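You operate a simulated robot arm through the tools that you are given. There is no shell and no other tool.

Carry out the task below with a simulated robot arm. There is one attempt and no reset: what you move stays moved.

## Task
Build the phone guest's MIX feed: channel 11 out of it, the mic named on the cue board in.
Fine: 11's MIX send OFF first, the mic's at -10 dB, then leave MIX on the loudspeakers.

Only the result counts: the job must be done as asked and must still hold three seconds after the hand-in. Knocking over, shifting, dropping, spilling or breaking anything else fails it.

## Robot
A 7-joint arm with a two-finger parallel gripper, fixed in place. Base frame: the origin is at the foot of the arm, x ahead of it, y to its left, z up; the work surface is at about z = 829. Readings come in mm, rad, newtons and seconds.
Its first joint turns from -2.897 to 2.897 rad. Payload 1.57 kg.
Tool frame: the origin (TCP) lies between the finger pads and is the grasp point; the fingertips stand 30 mm ahead of it; z points along the fingers, y is the line along which they close. The gripper opens to 80 mm. The fingers are 17 mm wide and 12 mm thick; the gripper's body (40 by 82 mm) begins 80 mm behind the TCP.
Orientation is that of the tool frame in the base frame, as [roll, pitch, yaw] about the fixed x, y, z axes, in that order (R = Rz(yaw) Ry(pitch) Rx(roll)). With the fingers straight down and closing along the base's y, the tool's x points along the base's -x, its y along +y and its z along -z.

## Interface
- The arm moves only by the tool play_rows. Its argument "deltas" is a list that holds one entry, the list of rows, each a list of 7 numbers: the shift along the tool's x, y, z in mm, then the turn, a rotation vector about the tool's x, y, z in rad, then the opening, from 0 (shut) to 1 (fully open). In form: [[[tx, ty, tz, rx, ry, rz, jaw], ...]]. A call has 1 to 20 rows; each row is the pose to reach, as a shift and turn from the pose commanded when the call began, along the tool's axes at that moment. A row lasts 0.2 s, in which the tool goes at most 50 mm and 0.15 rad; a call with a longer step from one row to the next is refused whole, and so is a gripper value outside its range. A pose out of reach is approached as far as the arm can. The call stops where the force on the tool passes 40 N (or 10 N more than at its start, if that is more) or the arm is blocked; 0.2 s more then pass. Each finger travels about 153 mm/s and halts on what it meets, pressing with about 29 N; the grip force reading is that of the motor and also rises with nothing between the fingers. The clock runs only during rows and for 0.2 s after the last one: add rows that repeat a pose to give the fingers time. It gives the time, the measured TCP pose, the force on the tool (base axes), the opening and the grip force at its end, in the units of the frame above (readings bear some noise), with the torque about the TCP (base axes, N m) and any sound that the robot's microphone picked up.
- Cameras (640 x 400 px; columns grow to the right, rows downward): "scene" is fixed at [48.8, 500.5, 1641.2]; the picture's right is [-0.40, -0.92, 0.00], its down [-0.61, 0.26, -0.75] and it looks along [0.68, -0.30, -0.67] (base axes); focal length 322 px, centre (320, 200). "wrist" rides on the gripper at [72, -7, -122] in the tool frame; the picture's right is [0.09, 1.00, 0.00], its down [-0.84, 0.08, -0.54] and it looks along [-0.54, 0.05, 0.84] (tool axes); focal length 238 px, centre (320, 200). There is no depth. A picture from a camera that has moved, and an enlarged one, comes with that camera's place and axes in the base frame and with its lens. The place of the scene camera against the robot may be out by one fixed shift of up to 12 mm in any direction.
- capture(camera): a new picture of that camera. No time passes.
- enlarge(camera, box): a new picture of the part [left, top, right, bottom] of that camera's present view, enlarged. No time passes.
- sign_off(): hands the job in; it is judged then, once.

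Places have to be worked out from the pictures, the camera data and where the tool is seen. Open the gripper and draw the arm clear of the work before you hand the job in, unless the task says otherwise.

The tools are called after "Request:" as name(argument=value, ...) on one line, values as JSON. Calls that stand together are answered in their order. play_rows: Moves the arm, as the interface text tells. Its arguments: {"type":"object","properties":{"deltas":{"type":"array","items":{"type":"array","items":{"type":"array","items":{"type":"number"}}}}},"required":["deltas"]} The other tools are called the same way: capture (camera) takes a picture; enlarge (camera, box) takes an enlarged picture of a part of a camera's view; sign_off () hands the job in.

At the start:

```text
t: 0.0
position: [555.7, 274.5, 1260.7]
tcp_rot: [-3.141, -0.001, 3.142]
wrist_force: [-0.7, -0.1, -0.7]
wrist_torque: [-0.02, 0.0, -0.01]
finger_gap: 80.0
grip_force: 0.1
```

scene: 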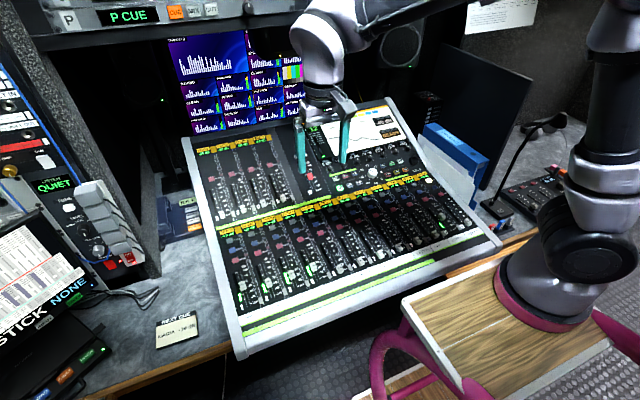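
wrist: 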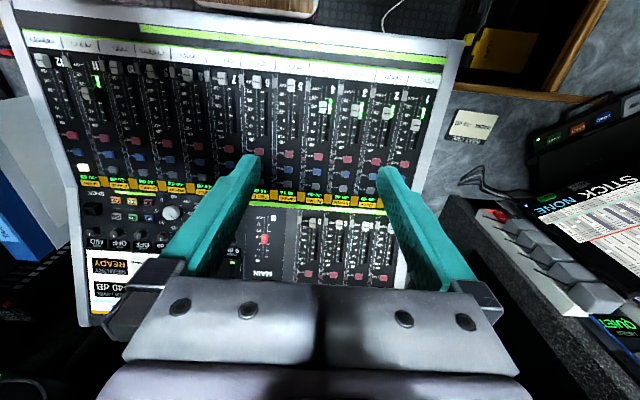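

I see a mixing console with faders and a cue card lying to the left. I'll enlarge several parts of both views to read labels.

Request:
enlarge(camera="scene", box=[140, 300, 220, 350])

Request:
enlarge(camera="scene", box=[180, 100, 340, 200])

Request:
enlarge(camera="scene", box=[300, 100, 460, 200])

Request:
enlarge(camera="scene", box=[200, 190, 360, 310])

Request:
enlarge(camera="wrist", box=[20, 20, 240, 200])

Request:
enlarge(camera="wrist", box=[60, 180, 260, 320])

```text
8.00 times, centred on (180, 325) of scene
camera zoom: at [48.8, 500.5, 1641.2], right [-0.4, -0.92, 0.0], down [-0.61, 0.26, -0.75], along [0.68, -0.3, -0.67], focal length 2573 px, centre (1440, -800)
```

zoom: 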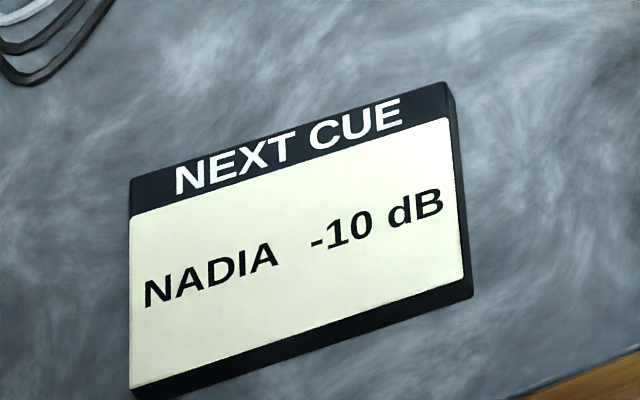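

```text
4.00 times, centred on (260, 150) of scene
camera zoom: at [48.8, 500.5, 1641.2], right [-0.4, -0.92, 0.0], down [-0.61, 0.26, -0.75], along [0.68, -0.3, -0.67], focal length 1287 px, centre (560, 400)
```

zoom: 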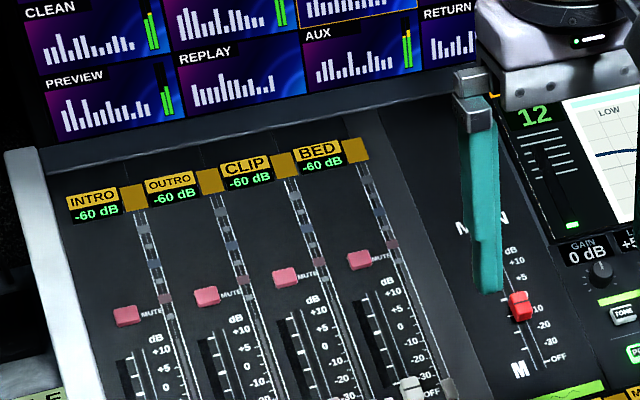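

```text
4.00 times, centred on (380, 150) of scene
camera zoom: at [48.8, 500.5, 1641.2], right [-0.4, -0.92, 0.0], down [-0.61, 0.26, -0.75], along [0.68, -0.3, -0.67], focal length 1287 px, centre (80, 400)
```

zoom: 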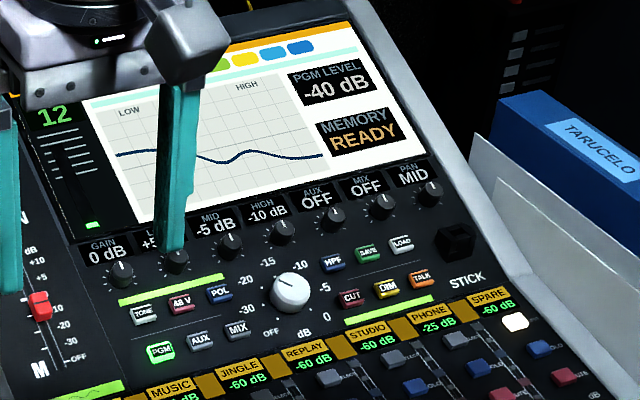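

```text
3.33 times, centred on (280, 250) of scene
camera zoom: at [48.8, 500.5, 1641.2], right [-0.4, -0.92, 0.0], down [-0.61, 0.26, -0.75], along [0.68, -0.3, -0.67], focal length 1072 px, centre (453, 33)
```

zoom: 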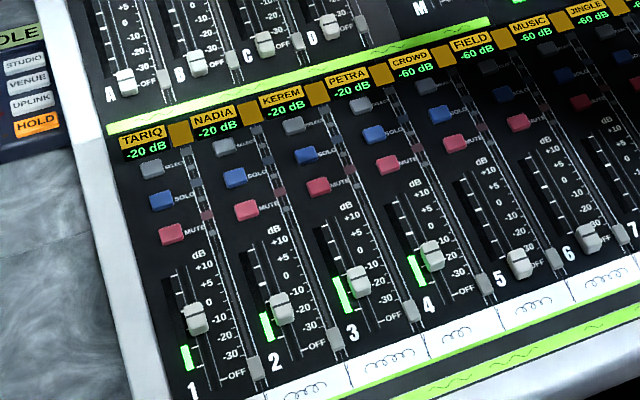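

```text
2.22 times, centred on (130, 110) of wrist
camera zoom: at [484.7, 268.3, 1381.5], right [-0.09, 1.0, 0.0], down [0.84, 0.08, 0.54], along [0.54, 0.05, -0.84], focal length 530 px, centre (742, 400)
```

zoom: 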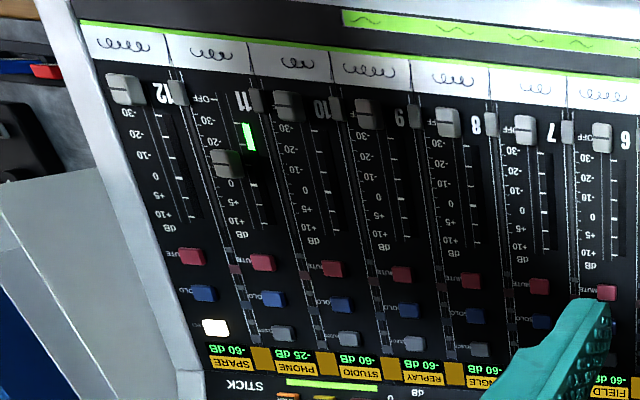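

```text
2.86 times, centred on (160, 250) of wrist
camera zoom: at [484.7, 268.3, 1381.5], right [-0.09, 1.0, 0.0], down [0.84, 0.08, 0.54], along [0.54, 0.05, -0.84], focal length 681 px, centre (777, 57)
```

zoom: 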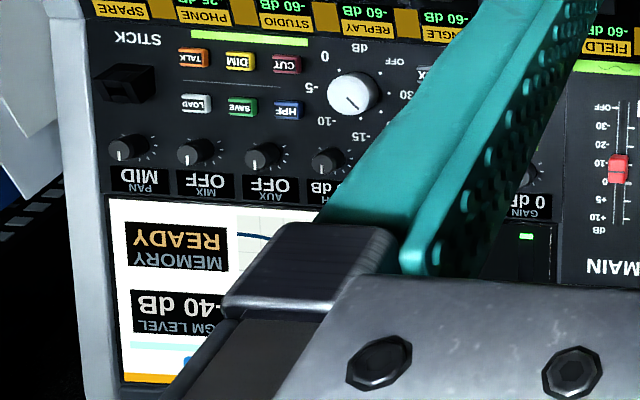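

The cue board says NADIA, −10 dB. NADIA is channel 2, and channel 11 is PHONE. Channel 12 is currently selected (lit SELECT), and the send knobs (AUX, MIX) act on the selected channel. My rough triangulation puts the MIX knob near (919, -204, 927) on a panel tilted about 0.48 rad. I move above that area, tilted along the panel normal, for a closer wrist view.

Request:
play_rows(deltas=[[[-22, -40, 10, 0, -0.04, 0, 0.5], [-44, -80, 20, 0, -0.08, 0, 0], [-66, -120, 35, 0, -0.12, 0, 0], [-88, -160, 45, 0, -0.16, 0, 0], [-110, -200, 58, 0, -0.2, 0, 0], [-132, -240, 70, 0, -0.24, 0, 0], [-154, -280, 82, 0, -0.28, 0, 0], [-176, -320, 95, 0, -0.32, 0, 0], [-198, -360, 108, 0, -0.36, 0, 0], [-220, -400, 120, 0, -0.4, 0, 0], [-242, -440, 135, 0, -0.44, 0, 0], [-260, -478, 150, 0, -0.48, 0, 0], [-260, -478, 150, 0, -0.48, 0, 0]]])

Request:
capture(camera="wrist")

Request:
capture(camera="scene")

```text
t: 0.8
position: [610.1, 169.7, 1226.9]
tcp_rot: [3.137, 0.109, -3.127]
wrist_force: [-26.9, 2.6, 13.2]
wrist_torque: [-0.13, -2.74, 0.42]
finger_gap: 0.0
grip_force: 21.6
stopped in row 4: the force on the tool passed its limit at 50 N (the readings are from after the stop); the commanded pose is now the measured one
```

```text
taken
camera wrist: at [526.2, 160.7, 1339.6], right [-0.11, 0.99, -0.01], down [0.77, 0.09, 0.63], along [0.63, 0.06, -0.78], focal length 238 px, centre (320, 200)
```

wrist: 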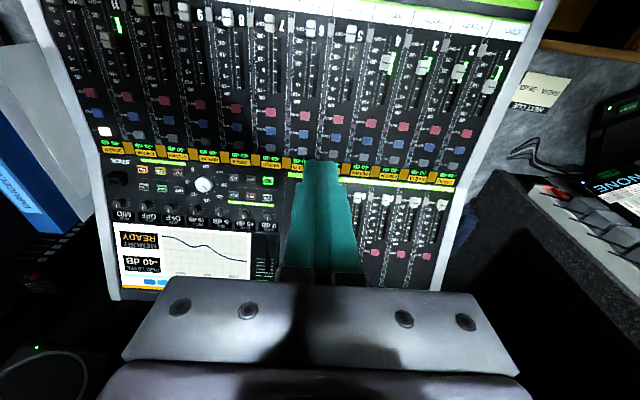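

```text
taken
```

scene: 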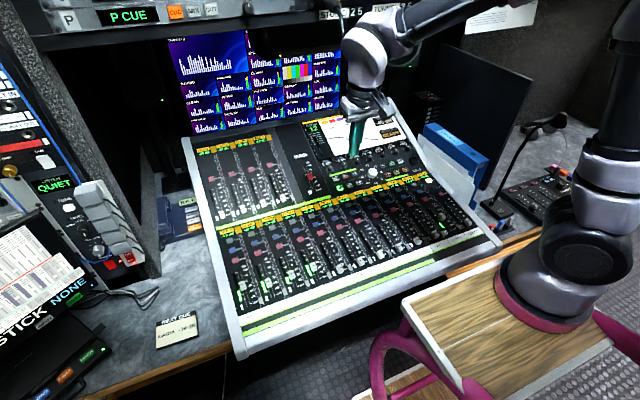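

The move stopped on a contact: the force pushes back along −x, about 100 mm above the TCP, so the gripper body probably touched something overhead or ahead. I look at that region enlarged.

Request:
enlarge(camera="scene", box=[300, 0, 460, 100])

Request:
enlarge(camera="scene", box=[160, 0, 400, 150])

Request:
enlarge(camera="scene", box=[320, 70, 440, 145])

Request:
enlarge(camera="wrist", box=[80, 60, 280, 300])

```text
4.00 times, centred on (380, 50) of scene
camera zoom: at [48.8, 500.5, 1641.2], right [-0.4, -0.92, 0.0], down [-0.61, 0.26, -0.75], along [0.68, -0.3, -0.67], focal length 1287 px, centre (80, 800)
```

zoom: 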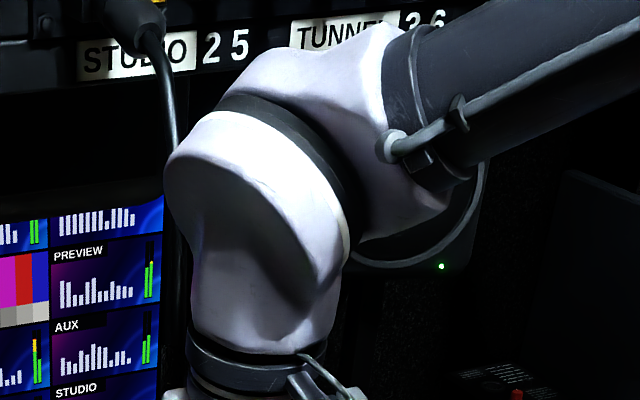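

```text
2.67 times, centred on (280, 75) of scene
camera zoom: at [48.8, 500.5, 1641.2], right [-0.4, -0.92, 0.0], down [-0.61, 0.26, -0.75], along [0.68, -0.3, -0.67], focal length 858 px, centre (427, 533)
```

zoom: 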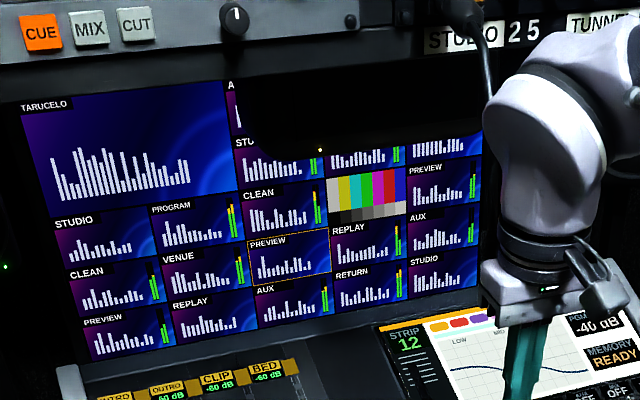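

```text
5.33 times, centred on (380, 108) of scene
camera zoom: at [48.8, 500.5, 1641.2], right [-0.4, -0.92, 0.0], down [-0.61, 0.26, -0.75], along [0.68, -0.3, -0.67], focal length 1716 px, centre (0, 693)
```

zoom: 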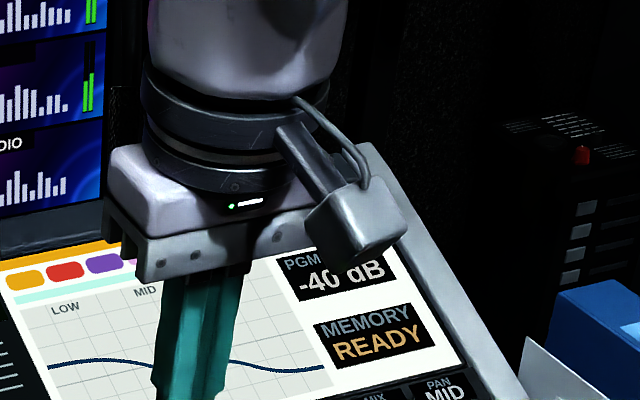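

```text
1.67 times, centred on (180, 180) of wrist
camera zoom: at [526.2, 160.7, 1339.6], right [-0.11, 0.99, -0.01], down [0.77, 0.09, 0.63], along [0.63, 0.06, -0.78], focal length 397 px, centre (553, 233)
```

zoom: 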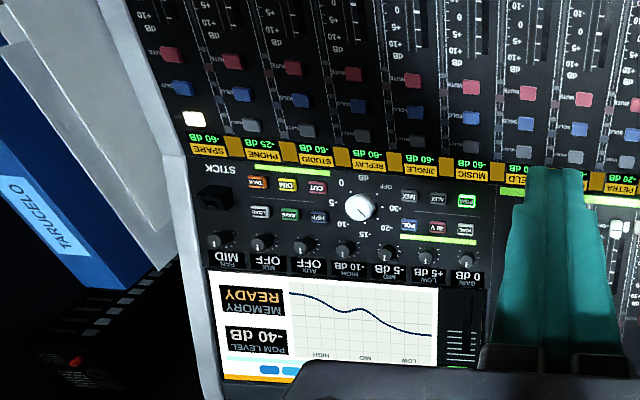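

Nothing obvious shows behind the hand from here, so I back straight out along −x to release the contact and check that the force drops.

Request:
play_rows(deltas=[[[20, 0, -2, 0, 0, 0, 0], [50, 0, -5, 0, 0, 0, 0], [90, 0, -10, 0, 0, 0, 0], [120, 0, -13, 0, 0, 0, 0], [120, 0, -13, 0, 0, 0, 0]]])

Request:
capture(camera="scene")

Request:
enlarge(camera="scene", box=[280, 0, 440, 100])

Request:
capture(camera="wrist")

```text
t: 2.0
position: [493.2, 166.2, 1229.3]
tcp_rot: [3.14, 0.108, -3.131]
wrist_force: [-0.2, 0.3, 0.7]
wrist_torque: [0.02, -0.03, 0.02]
finger_gap: 0.0
grip_force: 21.0
```

```text
taken
```

scene: 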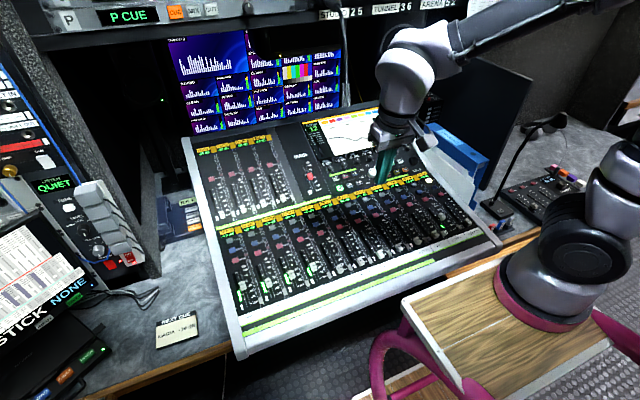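

```text
4.00 times, centred on (360, 50) of scene
camera zoom: at [48.8, 500.5, 1641.2], right [-0.4, -0.92, 0.0], down [-0.61, 0.26, -0.75], along [0.68, -0.3, -0.67], focal length 1287 px, centre (160, 800)
```

zoom: 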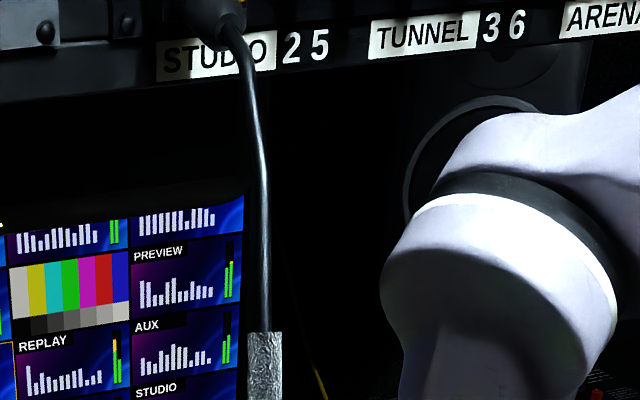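

```text
taken
camera wrist: at [408.0, 158.6, 1340.4], right [-0.1, 0.99, -0.01], down [0.77, 0.08, 0.63], along [0.63, 0.06, -0.78], focal length 238 px, centre (320, 200)
```

wrist: 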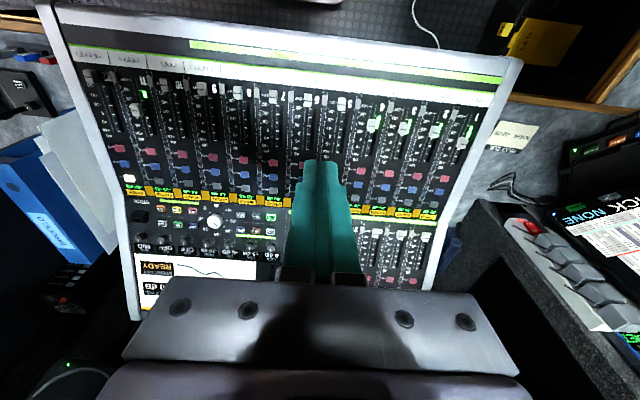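

The force dropped to zero. A hanging gooseneck (cable with a metal end) at about column 345 is now visible in front of the console, and that is likely what I touched. I enlarge it.

Request:
enlarge(camera="scene", box=[305, 60, 385, 110])

Request:
enlarge(camera="scene", box=[260, 0, 420, 130])

```text
8.00 times, centred on (345, 85) of scene
camera zoom: at [48.8, 500.5, 1641.2], right [-0.4, -0.92, 0.0], down [-0.61, 0.26, -0.75], along [0.68, -0.3, -0.67], focal length 2573 px, centre (120, 1120)
```

zoom: 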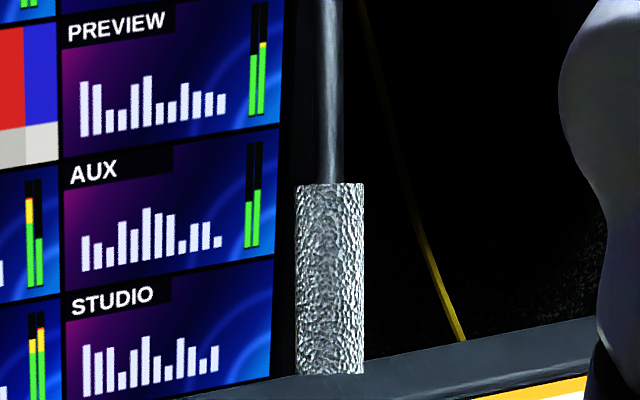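

```text
3.08 times, centred on (340, 65) of scene
camera zoom: at [48.8, 500.5, 1641.2], right [-0.4, -0.92, 0.0], down [-0.61, 0.26, -0.75], along [0.68, -0.3, -0.67], focal length 990 px, centre (258, 615)
```

zoom: 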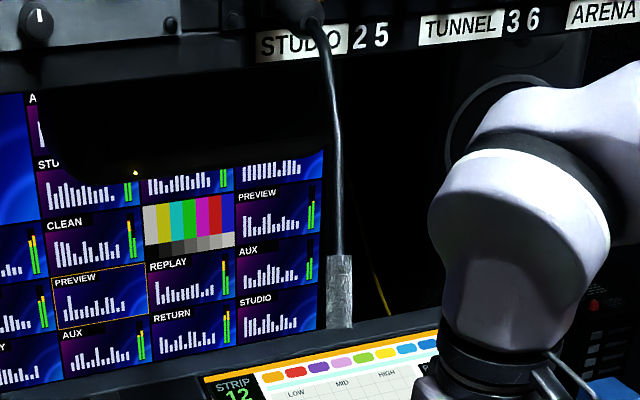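

A gooseneck microphone hangs at roughly (635, 180), with its lower end at z≈1316. I will stay clear of it. I cross to y≈-204 while drawn back at x≈493, then go forward and down toward the knob section.

Request:
play_rows(deltas=[[[0, -46, 0, 0, 0, 0, 0], [0, -92, 0, 0, 0, 0, 0], [0, -138, 0, 0, 0, 0, 0], [0, -184, 0, 0, 0, 0, 0], [0, -230, 0, 0, 0, 0, 0], [0, -276, 0, 0, 0, 0, 0], [0, -322, 0, 0, 0, 0, 0], [0, -368, 0, 0, 0, 0, 0], [-32, -370, 16, 0, -0.04, 0, 0], [-64, -370, 33, 0, -0.08, 0, 0], [-96, -370, 49, 0, -0.12, 0, 0], [-128, -370, 66, 0, -0.16, 0, 0], [-160, -370, 82, 0, -0.2, 0, 0], [-192, -370, 99, 0, -0.24, 0, 0], [-224, -370, 115, 0, -0.28, 0, 0], [-256, -370, 132, 0, -0.32, 0, 0], [-288, -370, 148, 0, -0.36, 0, 0], [-320, -370, 164, 0, -0.37, 0, 0], [-320, -370, 164, 0, -0.37, 0, 0]]])

Request:
capture(camera="wrist")

Request:
capture(camera="scene")

```text
t: 6.0
position: [834.0, -198.9, 1096.1]
tcp_rot: [3.14, 0.48, -3.132]
wrist_force: [-0.3, 0.5, -0.4]
wrist_torque: [0.0, -0.02, 0.01]
finger_gap: 0.0
grip_force: 21.4
```

```text
taken
camera wrist: at [714.1, -207.8, 1170.9], right [-0.09, 0.99, -0.04], down [0.49, 0.08, 0.87], along [0.87, 0.06, -0.5], focal length 238 px, centre (320, 200)
```

wrist: 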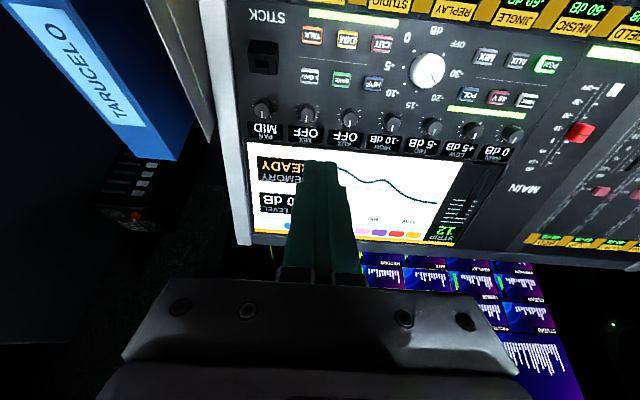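

```text
taken
```

scene: 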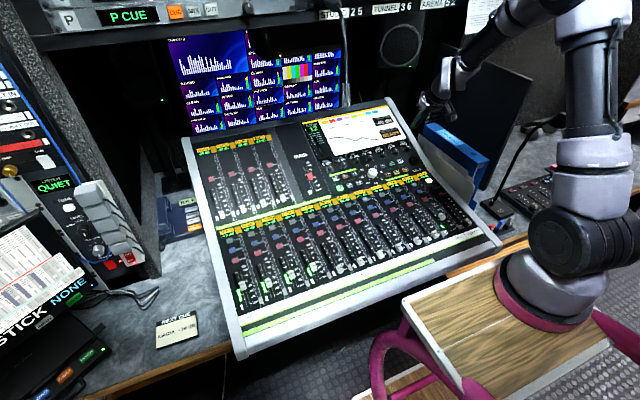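

From here the knob row is well visible. I enlarge it for accurate pixel positions, and also the right-hand part with the channel SELECT buttons.

Request:
enlarge(camera="wrist", box=[230, 20, 390, 120])

Request:
enlarge(camera="wrist", box=[380, 40, 580, 165])

Request:
enlarge(camera="wrist", box=[240, 90, 400, 190])

```text
4.00 times, centred on (310, 70) of wrist
camera zoom: at [714.1, -207.8, 1170.9], right [-0.09, 0.99, -0.04], down [0.49, 0.08, 0.87], along [0.87, 0.06, -0.5], focal length 953 px, centre (360, 720)
```

zoom: 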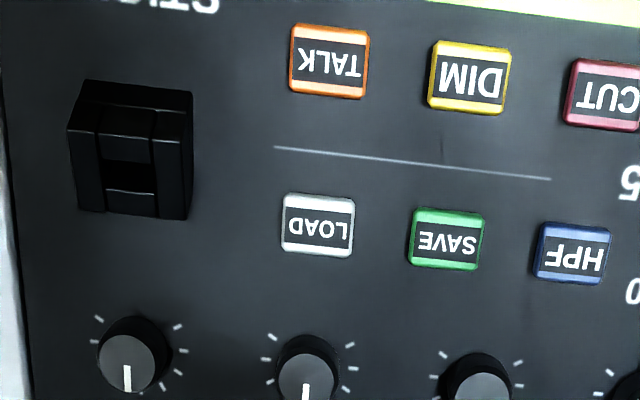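

```text
3.20 times, centred on (480, 102) of wrist
camera zoom: at [714.1, -207.8, 1170.9], right [-0.09, 0.99, -0.04], down [0.49, 0.08, 0.87], along [0.87, 0.06, -0.5], focal length 763 px, centre (-192, 512)
```

zoom: 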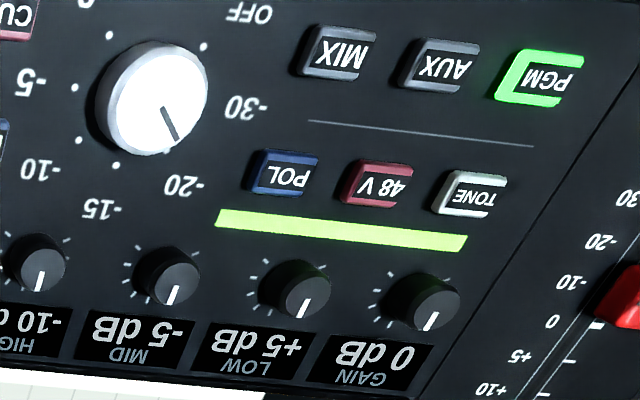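

```text
4.00 times, centred on (320, 140) of wrist
camera zoom: at [714.1, -207.8, 1170.9], right [-0.09, 0.99, -0.04], down [0.49, 0.08, 0.87], along [0.87, 0.06, -0.5], focal length 953 px, centre (320, 440)
```

zoom: 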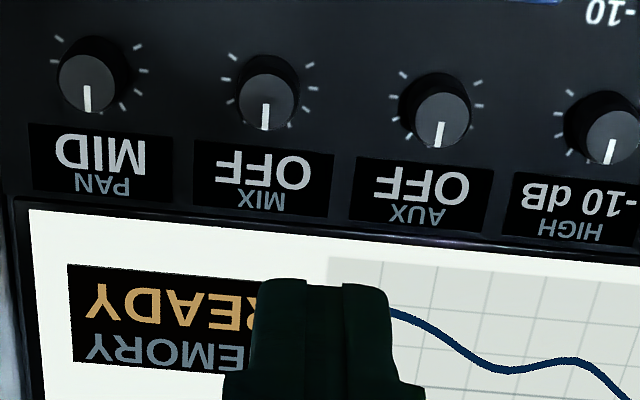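

The knobs are all pointing up regardless of value, so they seem to be endless encoders with displays above. I shift 130 mm down along the panel for a second view, to triangulate the knobs, buttons and channel 11's SELECT.

Request:
play_rows(deltas=[[[40, 0, 0, 0, 0, 0.01, 0], [80, 0, 0, 0, 0, 0.01, 0], [120, 0, 0, 0, 0, 0.01, 0], [140, 0, 0, 0, 0, 0.01, 0], [140, 0, 0, 0, 0, 0.01, 0]]])

Request:
capture(camera="wrist")

Request:
enlarge(camera="wrist", box=[230, 120, 390, 220])

Request:
enlarge(camera="wrist", box=[240, 30, 400, 130])

Request:
enlarge(camera="wrist", box=[380, 110, 580, 235])

```text
t: 7.2
position: [708.6, -201.2, 1030.9]
tcp_rot: [3.135, 0.48, 3.14]
wrist_force: [0.4, 0.1, 0.1]
wrist_torque: [0.02, -0.06, 0.02]
finger_gap: 0.0
grip_force: 21.5
```

```text
taken
camera wrist: at [588.6, -208.9, 1105.9], right [-0.08, 1.0, -0.04], down [0.49, 0.07, 0.87], along [0.87, 0.05, -0.5], focal length 238 px, centre (320, 200)
```

wrist: 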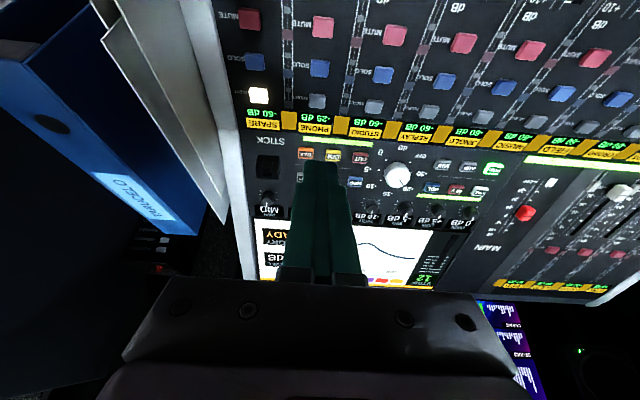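

```text
4.00 times, centred on (310, 170) of wrist
camera zoom: at [588.6, -208.9, 1105.9], right [-0.08, 1.0, -0.04], down [0.49, 0.07, 0.87], along [0.87, 0.05, -0.5], focal length 953 px, centre (360, 320)
```

zoom: 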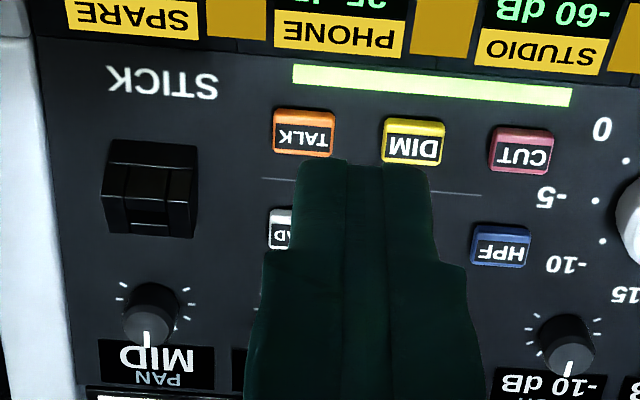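

```text
4.00 times, centred on (320, 80) of wrist
camera zoom: at [588.6, -208.9, 1105.9], right [-0.08, 1.0, -0.04], down [0.49, 0.07, 0.87], along [0.87, 0.05, -0.5], focal length 953 px, centre (320, 680)
```

zoom: 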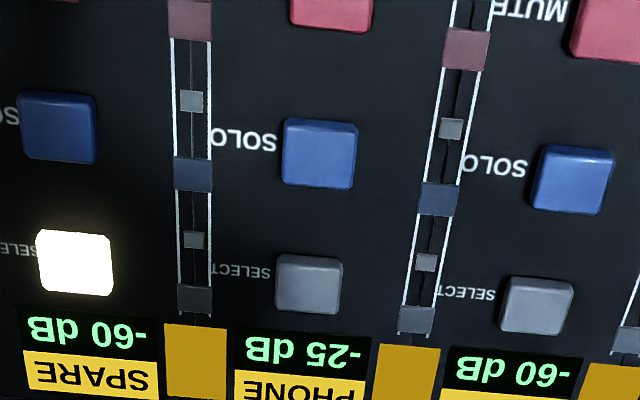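

```text
3.20 times, centred on (480, 172) of wrist
camera zoom: at [588.6, -208.9, 1105.9], right [-0.08, 1.0, -0.04], down [0.49, 0.07, 0.87], along [0.87, 0.05, -0.5], focal length 763 px, centre (-192, 288)
```

zoom: 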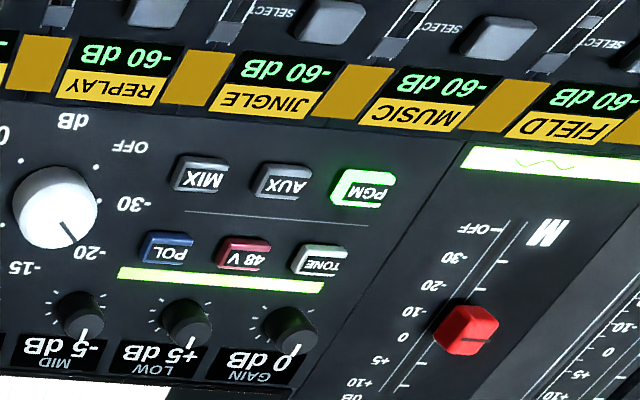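

Triangulating from the two wrist views puts the MIX button near (857, -11, 877), the MIX knob cap near (941, -217, 911), and channel 11's SELECT near (788, -207, 850), with a panel tilt of about 24°. I descend to roughly 50 mm above SELECT 11, adjust the tilt, and look again.

Request:
play_rows(deltas=[[[2, -1.5, 30, 0, 0.02, 0, 0], [4, -3, 60, 0, 0.04, 0, 0], [6, -4.5, 90, 0, 0.06, 0, 0], [8, -5.8, 117, 0, 0.06, 0, 0], [8, -5.8, 117, 0, 0.06, 0, 0]]])

Request:
capture(camera="wrist")

Request:
enlarge(camera="wrist", box=[220, 60, 420, 185])

Request:
enlarge(camera="scene", box=[360, 140, 460, 200])

```text
t: 8.4
position: [758.5, -208.0, 923.0]
tcp_rot: [3.135, 0.421, -3.141]
wrist_force: [-0.6, -0.3, 0.6]
wrist_torque: [0.02, -0.01, 0.02]
finger_gap: 0.0
grip_force: 21.2
```

```text
taken
camera wrist: at [642.3, -215.3, 1005.1], right [-0.09, 1.0, -0.03], down [0.54, 0.07, 0.84], along [0.84, 0.05, -0.55], focal length 238 px, centre (320, 200)
```

wrist: 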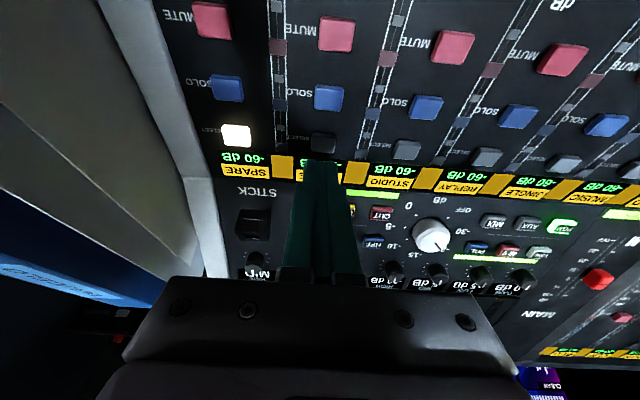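

```text
3.20 times, centred on (320, 122) of wrist
camera zoom: at [642.3, -215.3, 1005.1], right [-0.09, 1.0, -0.03], down [0.54, 0.07, 0.84], along [0.84, 0.05, -0.55], focal length 763 px, centre (320, 448)
```

zoom: 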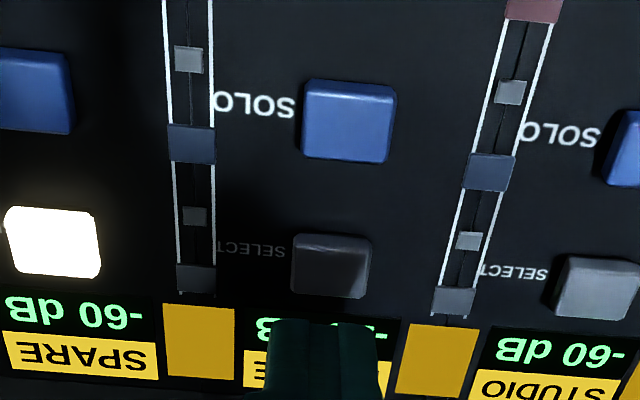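

```text
6.40 times, centred on (410, 170) of scene
camera zoom: at [48.8, 500.5, 1641.2], right [-0.4, -0.92, 0.0], down [-0.61, 0.26, -0.75], along [0.68, -0.3, -0.67], focal length 2059 px, centre (-256, 392)
```

zoom: 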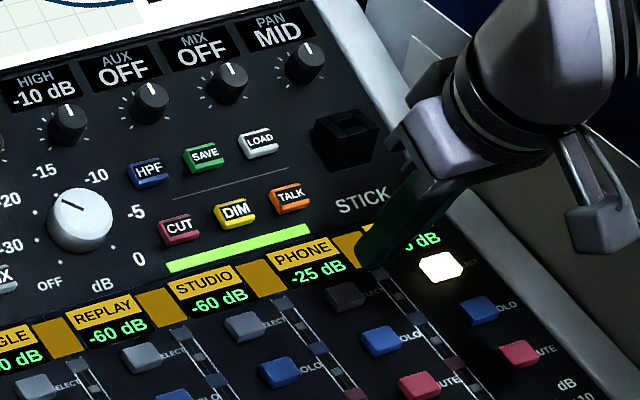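

SELECT 11 refines to about (785.5, -206.5, 854), so the fingertip needs about 44 mm more along the tool axis and +3.5 mm along tool x. I go to 38 mm first, then creep.

Request:
play_rows(deltas=[[[3.5, 1.5, 15, 0, 0.02, 0, 0], [3.5, 1.5, 28, 0, 0.02, 0, 0], [3.5, 1.5, 36, 0, 0.02, 0, 0], [3.5, 1.5, 38, 0, 0.02, 0, 0], [3.5, 1.5, 40, 0, 0.02, 0, 0]]])

Request:
enlarge(camera="wrist", box=[220, 60, 420, 185])

Request:
enlarge(camera="scene", box=[360, 140, 460, 200])

```text
t: 9.6
position: [768.9, -204.3, 886.7]
tcp_rot: [3.136, 0.4, 3.141]
wrist_force: [-9.6, 0.7, 12.5]
wrist_torque: [-0.01, 0.26, 0.0]
finger_gap: 0.0
grip_force: 21.3
heard: click
```

```text
3.20 times, centred on (320, 122) of wrist
camera zoom: at [655.2, -211.7, 970.8], right [-0.09, 1.0, -0.03], down [0.56, 0.07, 0.83], along [0.82, 0.06, -0.56], focal length 763 px, centre (320, 448)
```

zoom: 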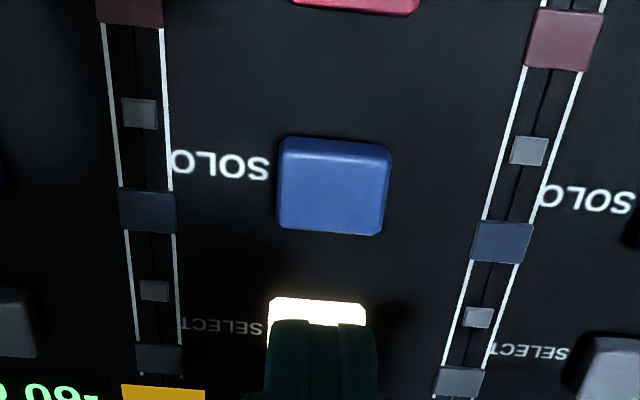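

```text
6.40 times, centred on (410, 170) of scene
camera zoom: at [48.8, 500.5, 1641.2], right [-0.4, -0.92, 0.0], down [-0.61, 0.26, -0.75], along [0.68, -0.3, -0.67], focal length 2059 px, centre (-256, 392)
```

zoom: 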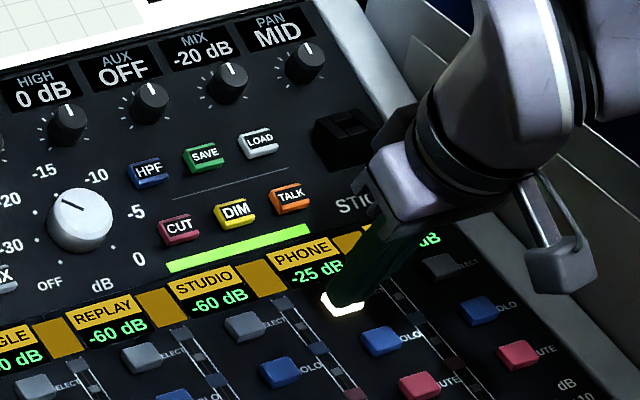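

A click sounded, SELECT 11 lit up, and the MIX display now reads -20 dB for channel 11. I back off and move to about 50 mm above the MIX knob, whose cap top I refined to about (929, -216, 924), with the gripper part open.

Request:
play_rows(deltas=[[[0, 0, -20, 0, 0, 0, 0], [0, 0, -50, 0, 0, 0, 0], [-40, -3, -53, 0, -0.01, 0, 0.3], [-80, -6, -53, 0, -0.02, 0, 0.6], [-120, -9, -53, 0, -0.026, 0, 0.6], [-160, -12, -53, 0, -0.026, 0, 0.6], [-160, -12, -53, 0, -0.026, 0, 0.6]]])

Request:
capture(camera="wrist")

Request:
enlarge(camera="wrist", box=[220, 90, 420, 215])

Request:
enlarge(camera="scene", box=[350, 120, 450, 180])

```text
t: 11.2
position: [896.1, -218.5, 998.7]
tcp_rot: [3.133, 0.427, -3.14]
wrist_force: [-0.5, -0.4, 0.0]
wrist_torque: [-0.01, 0.01, 0.02]
finger_gap: 47.9
grip_force: 0.0
```

```text
taken
camera wrist: at [780.7, -227.2, 1079.0], right [-0.09, 1.0, -0.03], down [0.54, 0.07, 0.84], along [0.84, 0.06, -0.54], focal length 238 px, centre (320, 200)
```

wrist: 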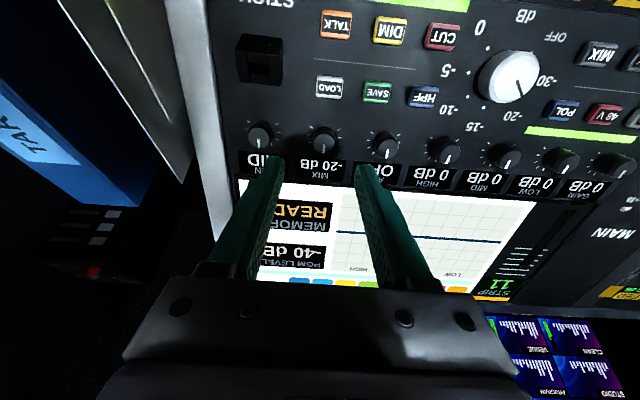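

```text
3.20 times, centred on (320, 152) of wrist
camera zoom: at [780.7, -227.2, 1079.0], right [-0.09, 1.0, -0.03], down [0.54, 0.07, 0.84], along [0.84, 0.06, -0.54], focal length 763 px, centre (320, 352)
```

zoom: 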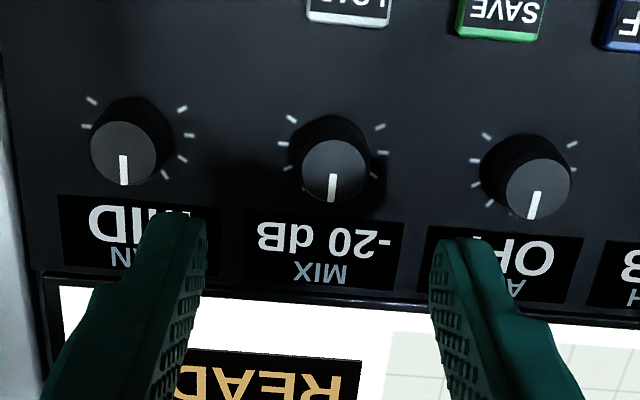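

```text
6.40 times, centred on (400, 150) of scene
camera zoom: at [48.8, 500.5, 1641.2], right [-0.4, -0.92, 0.0], down [-0.61, 0.26, -0.75], along [0.68, -0.3, -0.67], focal length 2059 px, centre (-192, 520)
```

zoom: 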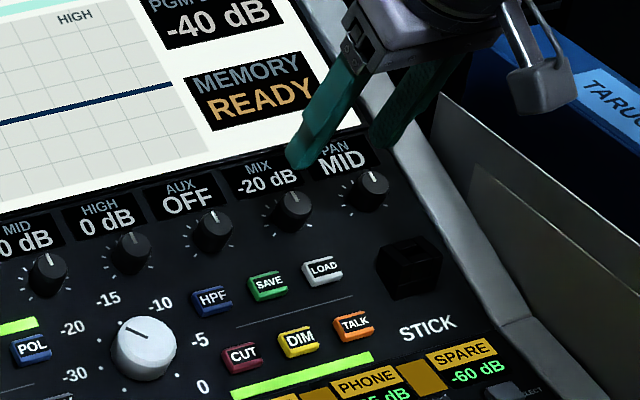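

The MIX display reads -20 dB for strip 11, and the knob sits centred below the fingers. I align with the knob axis (+1 mm in x, +2 mm in y), descend to just above the cap, and check.

Request:
play_rows(deltas=[[[1, 2, 15, 0, 0, 0, 0.6], [1, 2, 30, 0, 0, 0, 0.6], [1, 2, 42, 0, 0, 0, 0.6], [1, 2, 48, 0, 0, 0, 0.6], [1, 2, 48, 0, 0, 0, 0.6]]])

Request:
enlarge(camera="wrist", box=[220, 90, 420, 215])

Request:
enlarge(camera="scene", box=[350, 120, 450, 180])

```text
t: 12.4
position: [914.8, -215.4, 952.9]
tcp_rot: [3.135, 0.426, -3.139]
wrist_force: [-0.2, 0.6, -1.4]
wrist_torque: [-0.02, 0.02, 0.02]
finger_gap: 48.1
grip_force: 0.0
```

```text
3.20 times, centred on (320, 152) of wrist
camera zoom: at [799.6, -223.4, 1034.7], right [-0.09, 1.0, -0.03], down [0.54, 0.07, 0.84], along [0.84, 0.06, -0.54], focal length 763 px, centre (320, 352)
```

zoom: 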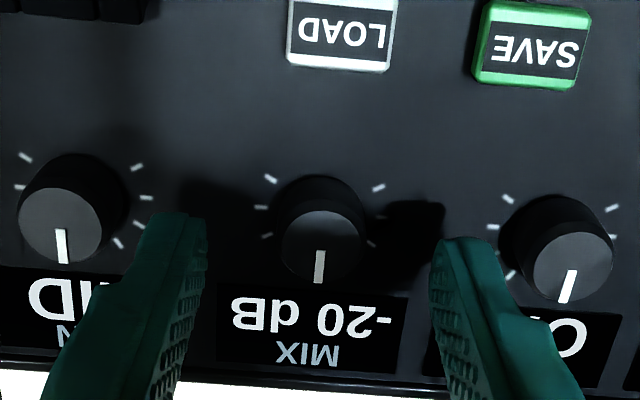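

```text
6.40 times, centred on (400, 150) of scene
camera zoom: at [48.8, 500.5, 1641.2], right [-0.4, -0.92, 0.0], down [-0.61, 0.26, -0.75], along [0.68, -0.3, -0.67], focal length 2059 px, centre (-192, 520)
```

zoom: 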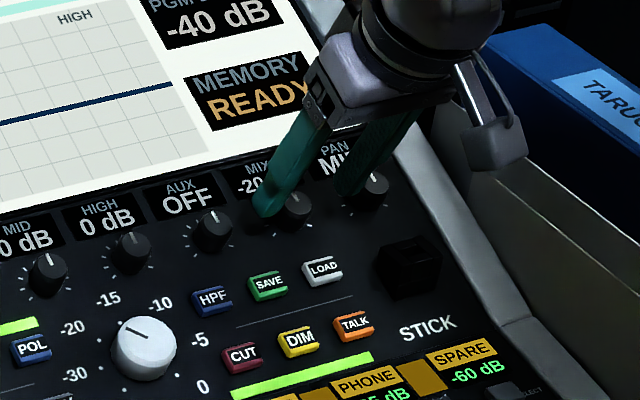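

The knob is centred between the fingers, with the tips about 2 mm above the cap. I lower another 12 mm in small steps so the pads straddle the knob, watching the force.

Request:
play_rows(deltas=[[[-1, -1, 4, 0, 0, 0, 0.6], [-1, -1, 8, 0, 0, 0, 0.6], [-1, -1, 11, 0, 0, 0, 0.6], [-1, -1, 12, 0, 0, 0, 0.6]]])

Request:
enlarge(camera="scene", box=[350, 120, 430, 170])

Request:
enlarge(camera="wrist", box=[220, 90, 420, 215])

```text
t: 13.4
position: [921.4, -215.2, 942.9]
tcp_rot: [3.135, 0.426, -3.139]
wrist_force: [0.4, 0.3, -0.5]
wrist_torque: [0.0, 0.03, -0.04]
finger_gap: 48.0
grip_force: 0.1
```

```text
8.00 times, centred on (390, 145) of scene
camera zoom: at [48.8, 500.5, 1641.2], right [-0.4, -0.92, 0.0], down [-0.61, 0.26, -0.75], along [0.68, -0.3, -0.67], focal length 2573 px, centre (-240, 640)
```

zoom: 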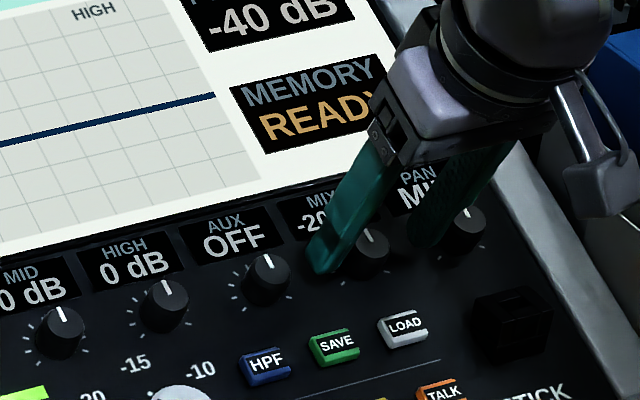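

```text
3.20 times, centred on (320, 152) of wrist
camera zoom: at [805.4, -223.3, 1023.9], right [-0.09, 1.0, -0.03], down [0.54, 0.07, 0.84], along [0.84, 0.06, -0.54], focal length 763 px, centre (320, 352)
```

zoom: 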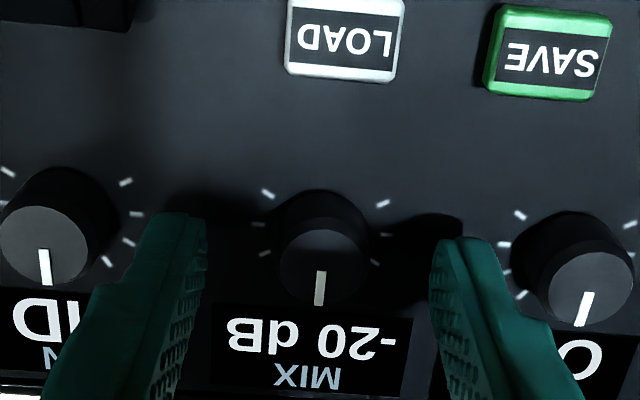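

The tips are about 9 mm below the cap top with no contact. I nudge 1 mm to centre and close on the knob.

Request:
play_rows(deltas=[[[1.2, 0.7, 0, 0, 0, 0, 0.4], [1.2, 0.7, 0, 0, 0, 0, 0.2], [1.2, 0.7, 0, 0, 0, 0, 0.15], [1.2, 0.7, 0, 0, 0, 0, 0.15]]])

Request:
enlarge(camera="wrist", box=[220, 90, 420, 215])

Request:
enlarge(camera="scene", box=[350, 120, 430, 170])

```text
t: 14.4
position: [918.9, -215.3, 943.0]
tcp_rot: [3.136, 0.425, 3.139]
wrist_force: [2.0, -3.5, -0.7]
wrist_torque: [-0.14, -0.05, -0.05]
finger_gap: 19.0
grip_force: 33.1
```

```text
3.20 times, centred on (320, 152) of wrist
camera zoom: at [804.1, -222.8, 1023.5], right [-0.09, 1.0, -0.03], down [0.54, 0.07, 0.84], along [0.84, 0.05, -0.54], focal length 763 px, centre (320, 352)
```

zoom: 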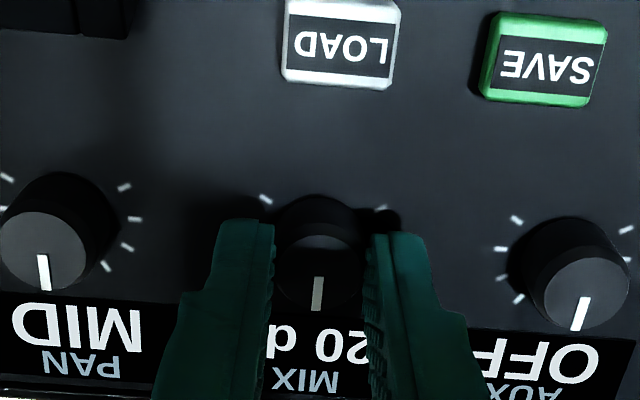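

```text
8.00 times, centred on (390, 145) of scene
camera zoom: at [48.8, 500.5, 1641.2], right [-0.4, -0.92, 0.0], down [-0.61, 0.26, -0.75], along [0.68, -0.3, -0.67], focal length 2573 px, centre (-240, 640)
```

zoom: 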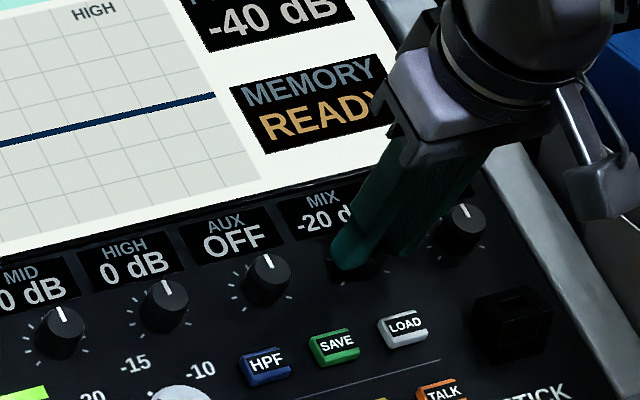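

The knob is gripped at 19 mm gap and the display still reads -20 dB. I turn counter-clockwise (seen from above) by 0.4 rad in small steps and read the display.

Request:
play_rows(deltas=[[[0, 0, 0, 0, 0, -0.1, 0.15], [0, 0, 0, 0, 0, -0.2, 0.15], [0, 0, 0, 0, 0, -0.3, 0.15], [0, 0, 0, 0, 0, -0.4, 0.15], [0, 0, 0, 0, 0, -0.4, 0.15]]])

Request:
enlarge(camera="scene", box=[350, 120, 430, 170])

Request:
enlarge(camera="wrist", box=[220, 90, 420, 215])

```text
t: 15.6
position: [919.8, -214.9, 942.5]
tcp_rot: [-2.973, 0.394, -2.708]
wrist_force: [-3.5, -10.0, 0.9]
wrist_torque: [-0.32, 0.23, -0.16]
finger_gap: 19.1
grip_force: 32.9
```

```text
8.00 times, centred on (390, 145) of scene
camera zoom: at [48.8, 500.5, 1641.2], right [-0.4, -0.92, 0.0], down [-0.61, 0.26, -0.75], along [0.68, -0.3, -0.67], focal length 2573 px, centre (-240, 640)
```

zoom: 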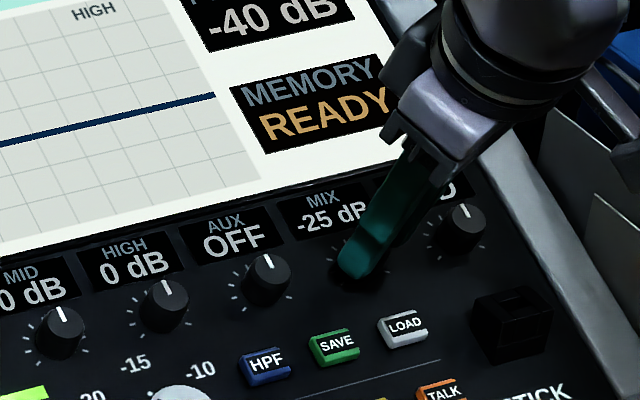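

```text
3.20 times, centred on (320, 152) of wrist
camera zoom: at [811.9, -250.9, 1026.9], right [-0.43, 0.88, -0.19], down [0.45, 0.39, 0.8], along [0.78, 0.26, -0.57], focal length 763 px, centre (320, 352)
```

zoom: 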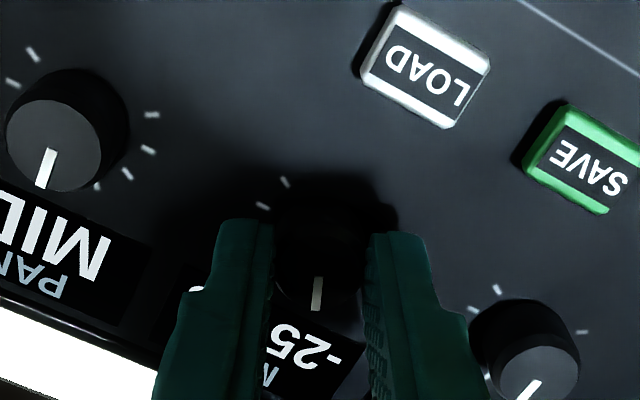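

It works: the display went to -25 dB. I continue turning counter-clockwise another 0.5 rad.

Request:
play_rows(deltas=[[[0, 0, 0, 0, 0, -0.1, 0.15], [0, 0, 0, 0, 0, -0.2, 0.15], [0, 0, 0, 0, 0, -0.3, 0.15], [0, 0, 0, 0, 0, -0.4, 0.15], [0, 0, 0, 0, 0, -0.5, 0.15], [0, 0, 0, 0, 0, -0.5, 0.15]]])

Request:
enlarge(camera="scene", box=[350, 120, 430, 170])

Request:
enlarge(camera="wrist", box=[220, 90, 420, 215])

```text
t: 17.0
position: [921.1, -215.9, 944.4]
tcp_rot: [-2.801, 0.265, -2.196]
wrist_force: [0.8, -21.6, 9.6]
wrist_torque: [-0.64, -0.05, -0.28]
finger_gap: 18.9
grip_force: 32.4
```

```text
8.00 times, centred on (390, 145) of scene
camera zoom: at [48.8, 500.5, 1641.2], right [-0.4, -0.92, 0.0], down [-0.61, 0.26, -0.75], along [0.68, -0.3, -0.67], focal length 2573 px, centre (-240, 640)
```

zoom: 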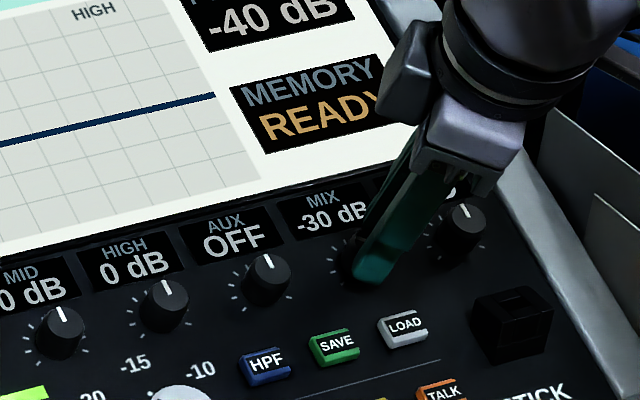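

```text
3.20 times, centred on (320, 152) of wrist
camera zoom: at [834.0, -277.7, 1036.7], right [-0.76, 0.55, -0.34], down [0.19, 0.7, 0.69], along [0.62, 0.46, -0.64], focal length 763 px, centre (320, 352)
```

zoom: 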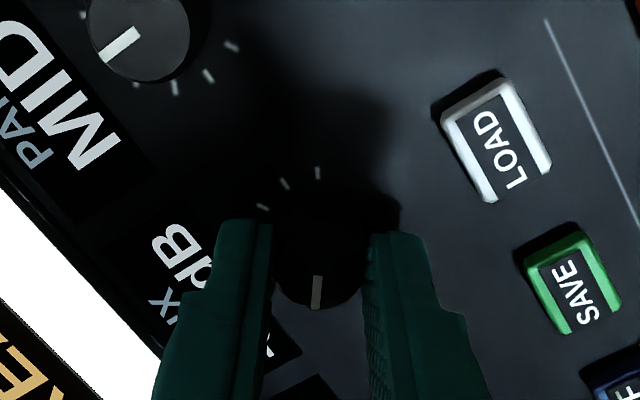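

-30 dB now, at about 0.43 rad per 5 dB step, but a side load of about 20 N is building up. I release the knob, then re-centre and rotate back before gripping again.

Request:
play_rows(deltas=[[[0, 0, 0, 0, 0, 0, 0.5], [0, 0, 0, 0, 0, 0, 0.6], [0, 0, 0, 0, 0, 0, 0.6]]])

Request:
enlarge(camera="wrist", box=[220, 90, 420, 215])

Request:
enlarge(camera="scene", box=[350, 120, 430, 170])

```text
t: 17.8
position: [920.4, -213.4, 942.1]
tcp_rot: [-2.805, 0.266, -2.196]
wrist_force: [0.9, 0.8, 0.3]
wrist_torque: [0.03, 0.01, -0.04]
finger_gap: 48.1
grip_force: 0.0
```

```text
3.20 times, centred on (320, 152) of wrist
camera zoom: at [834.0, -275.3, 1035.8], right [-0.76, 0.55, -0.34], down [0.19, 0.7, 0.69], along [0.62, 0.46, -0.64], focal length 763 px, centre (320, 352)
```

zoom: 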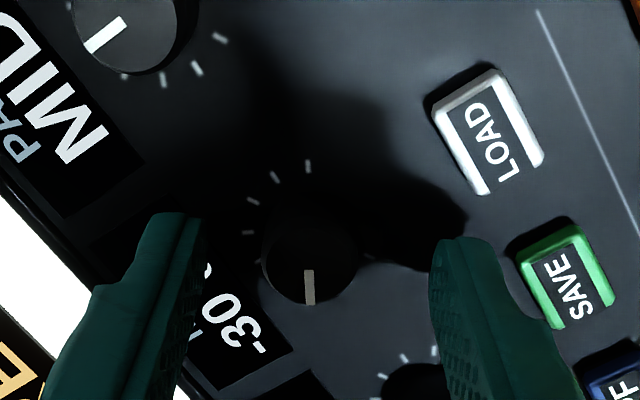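

```text
8.00 times, centred on (390, 145) of scene
camera zoom: at [48.8, 500.5, 1641.2], right [-0.4, -0.92, 0.0], down [-0.61, 0.26, -0.75], along [0.68, -0.3, -0.67], focal length 2573 px, centre (-240, 640)
```

zoom: 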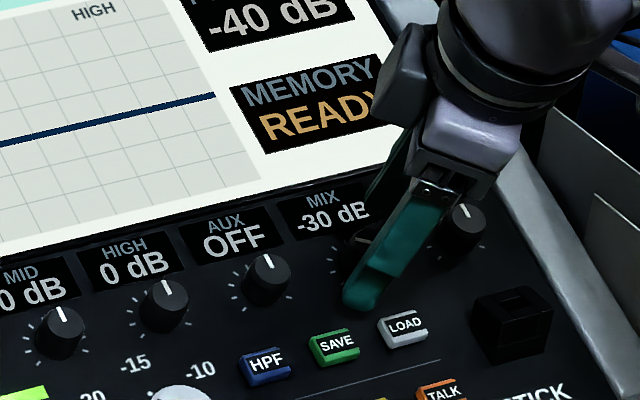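

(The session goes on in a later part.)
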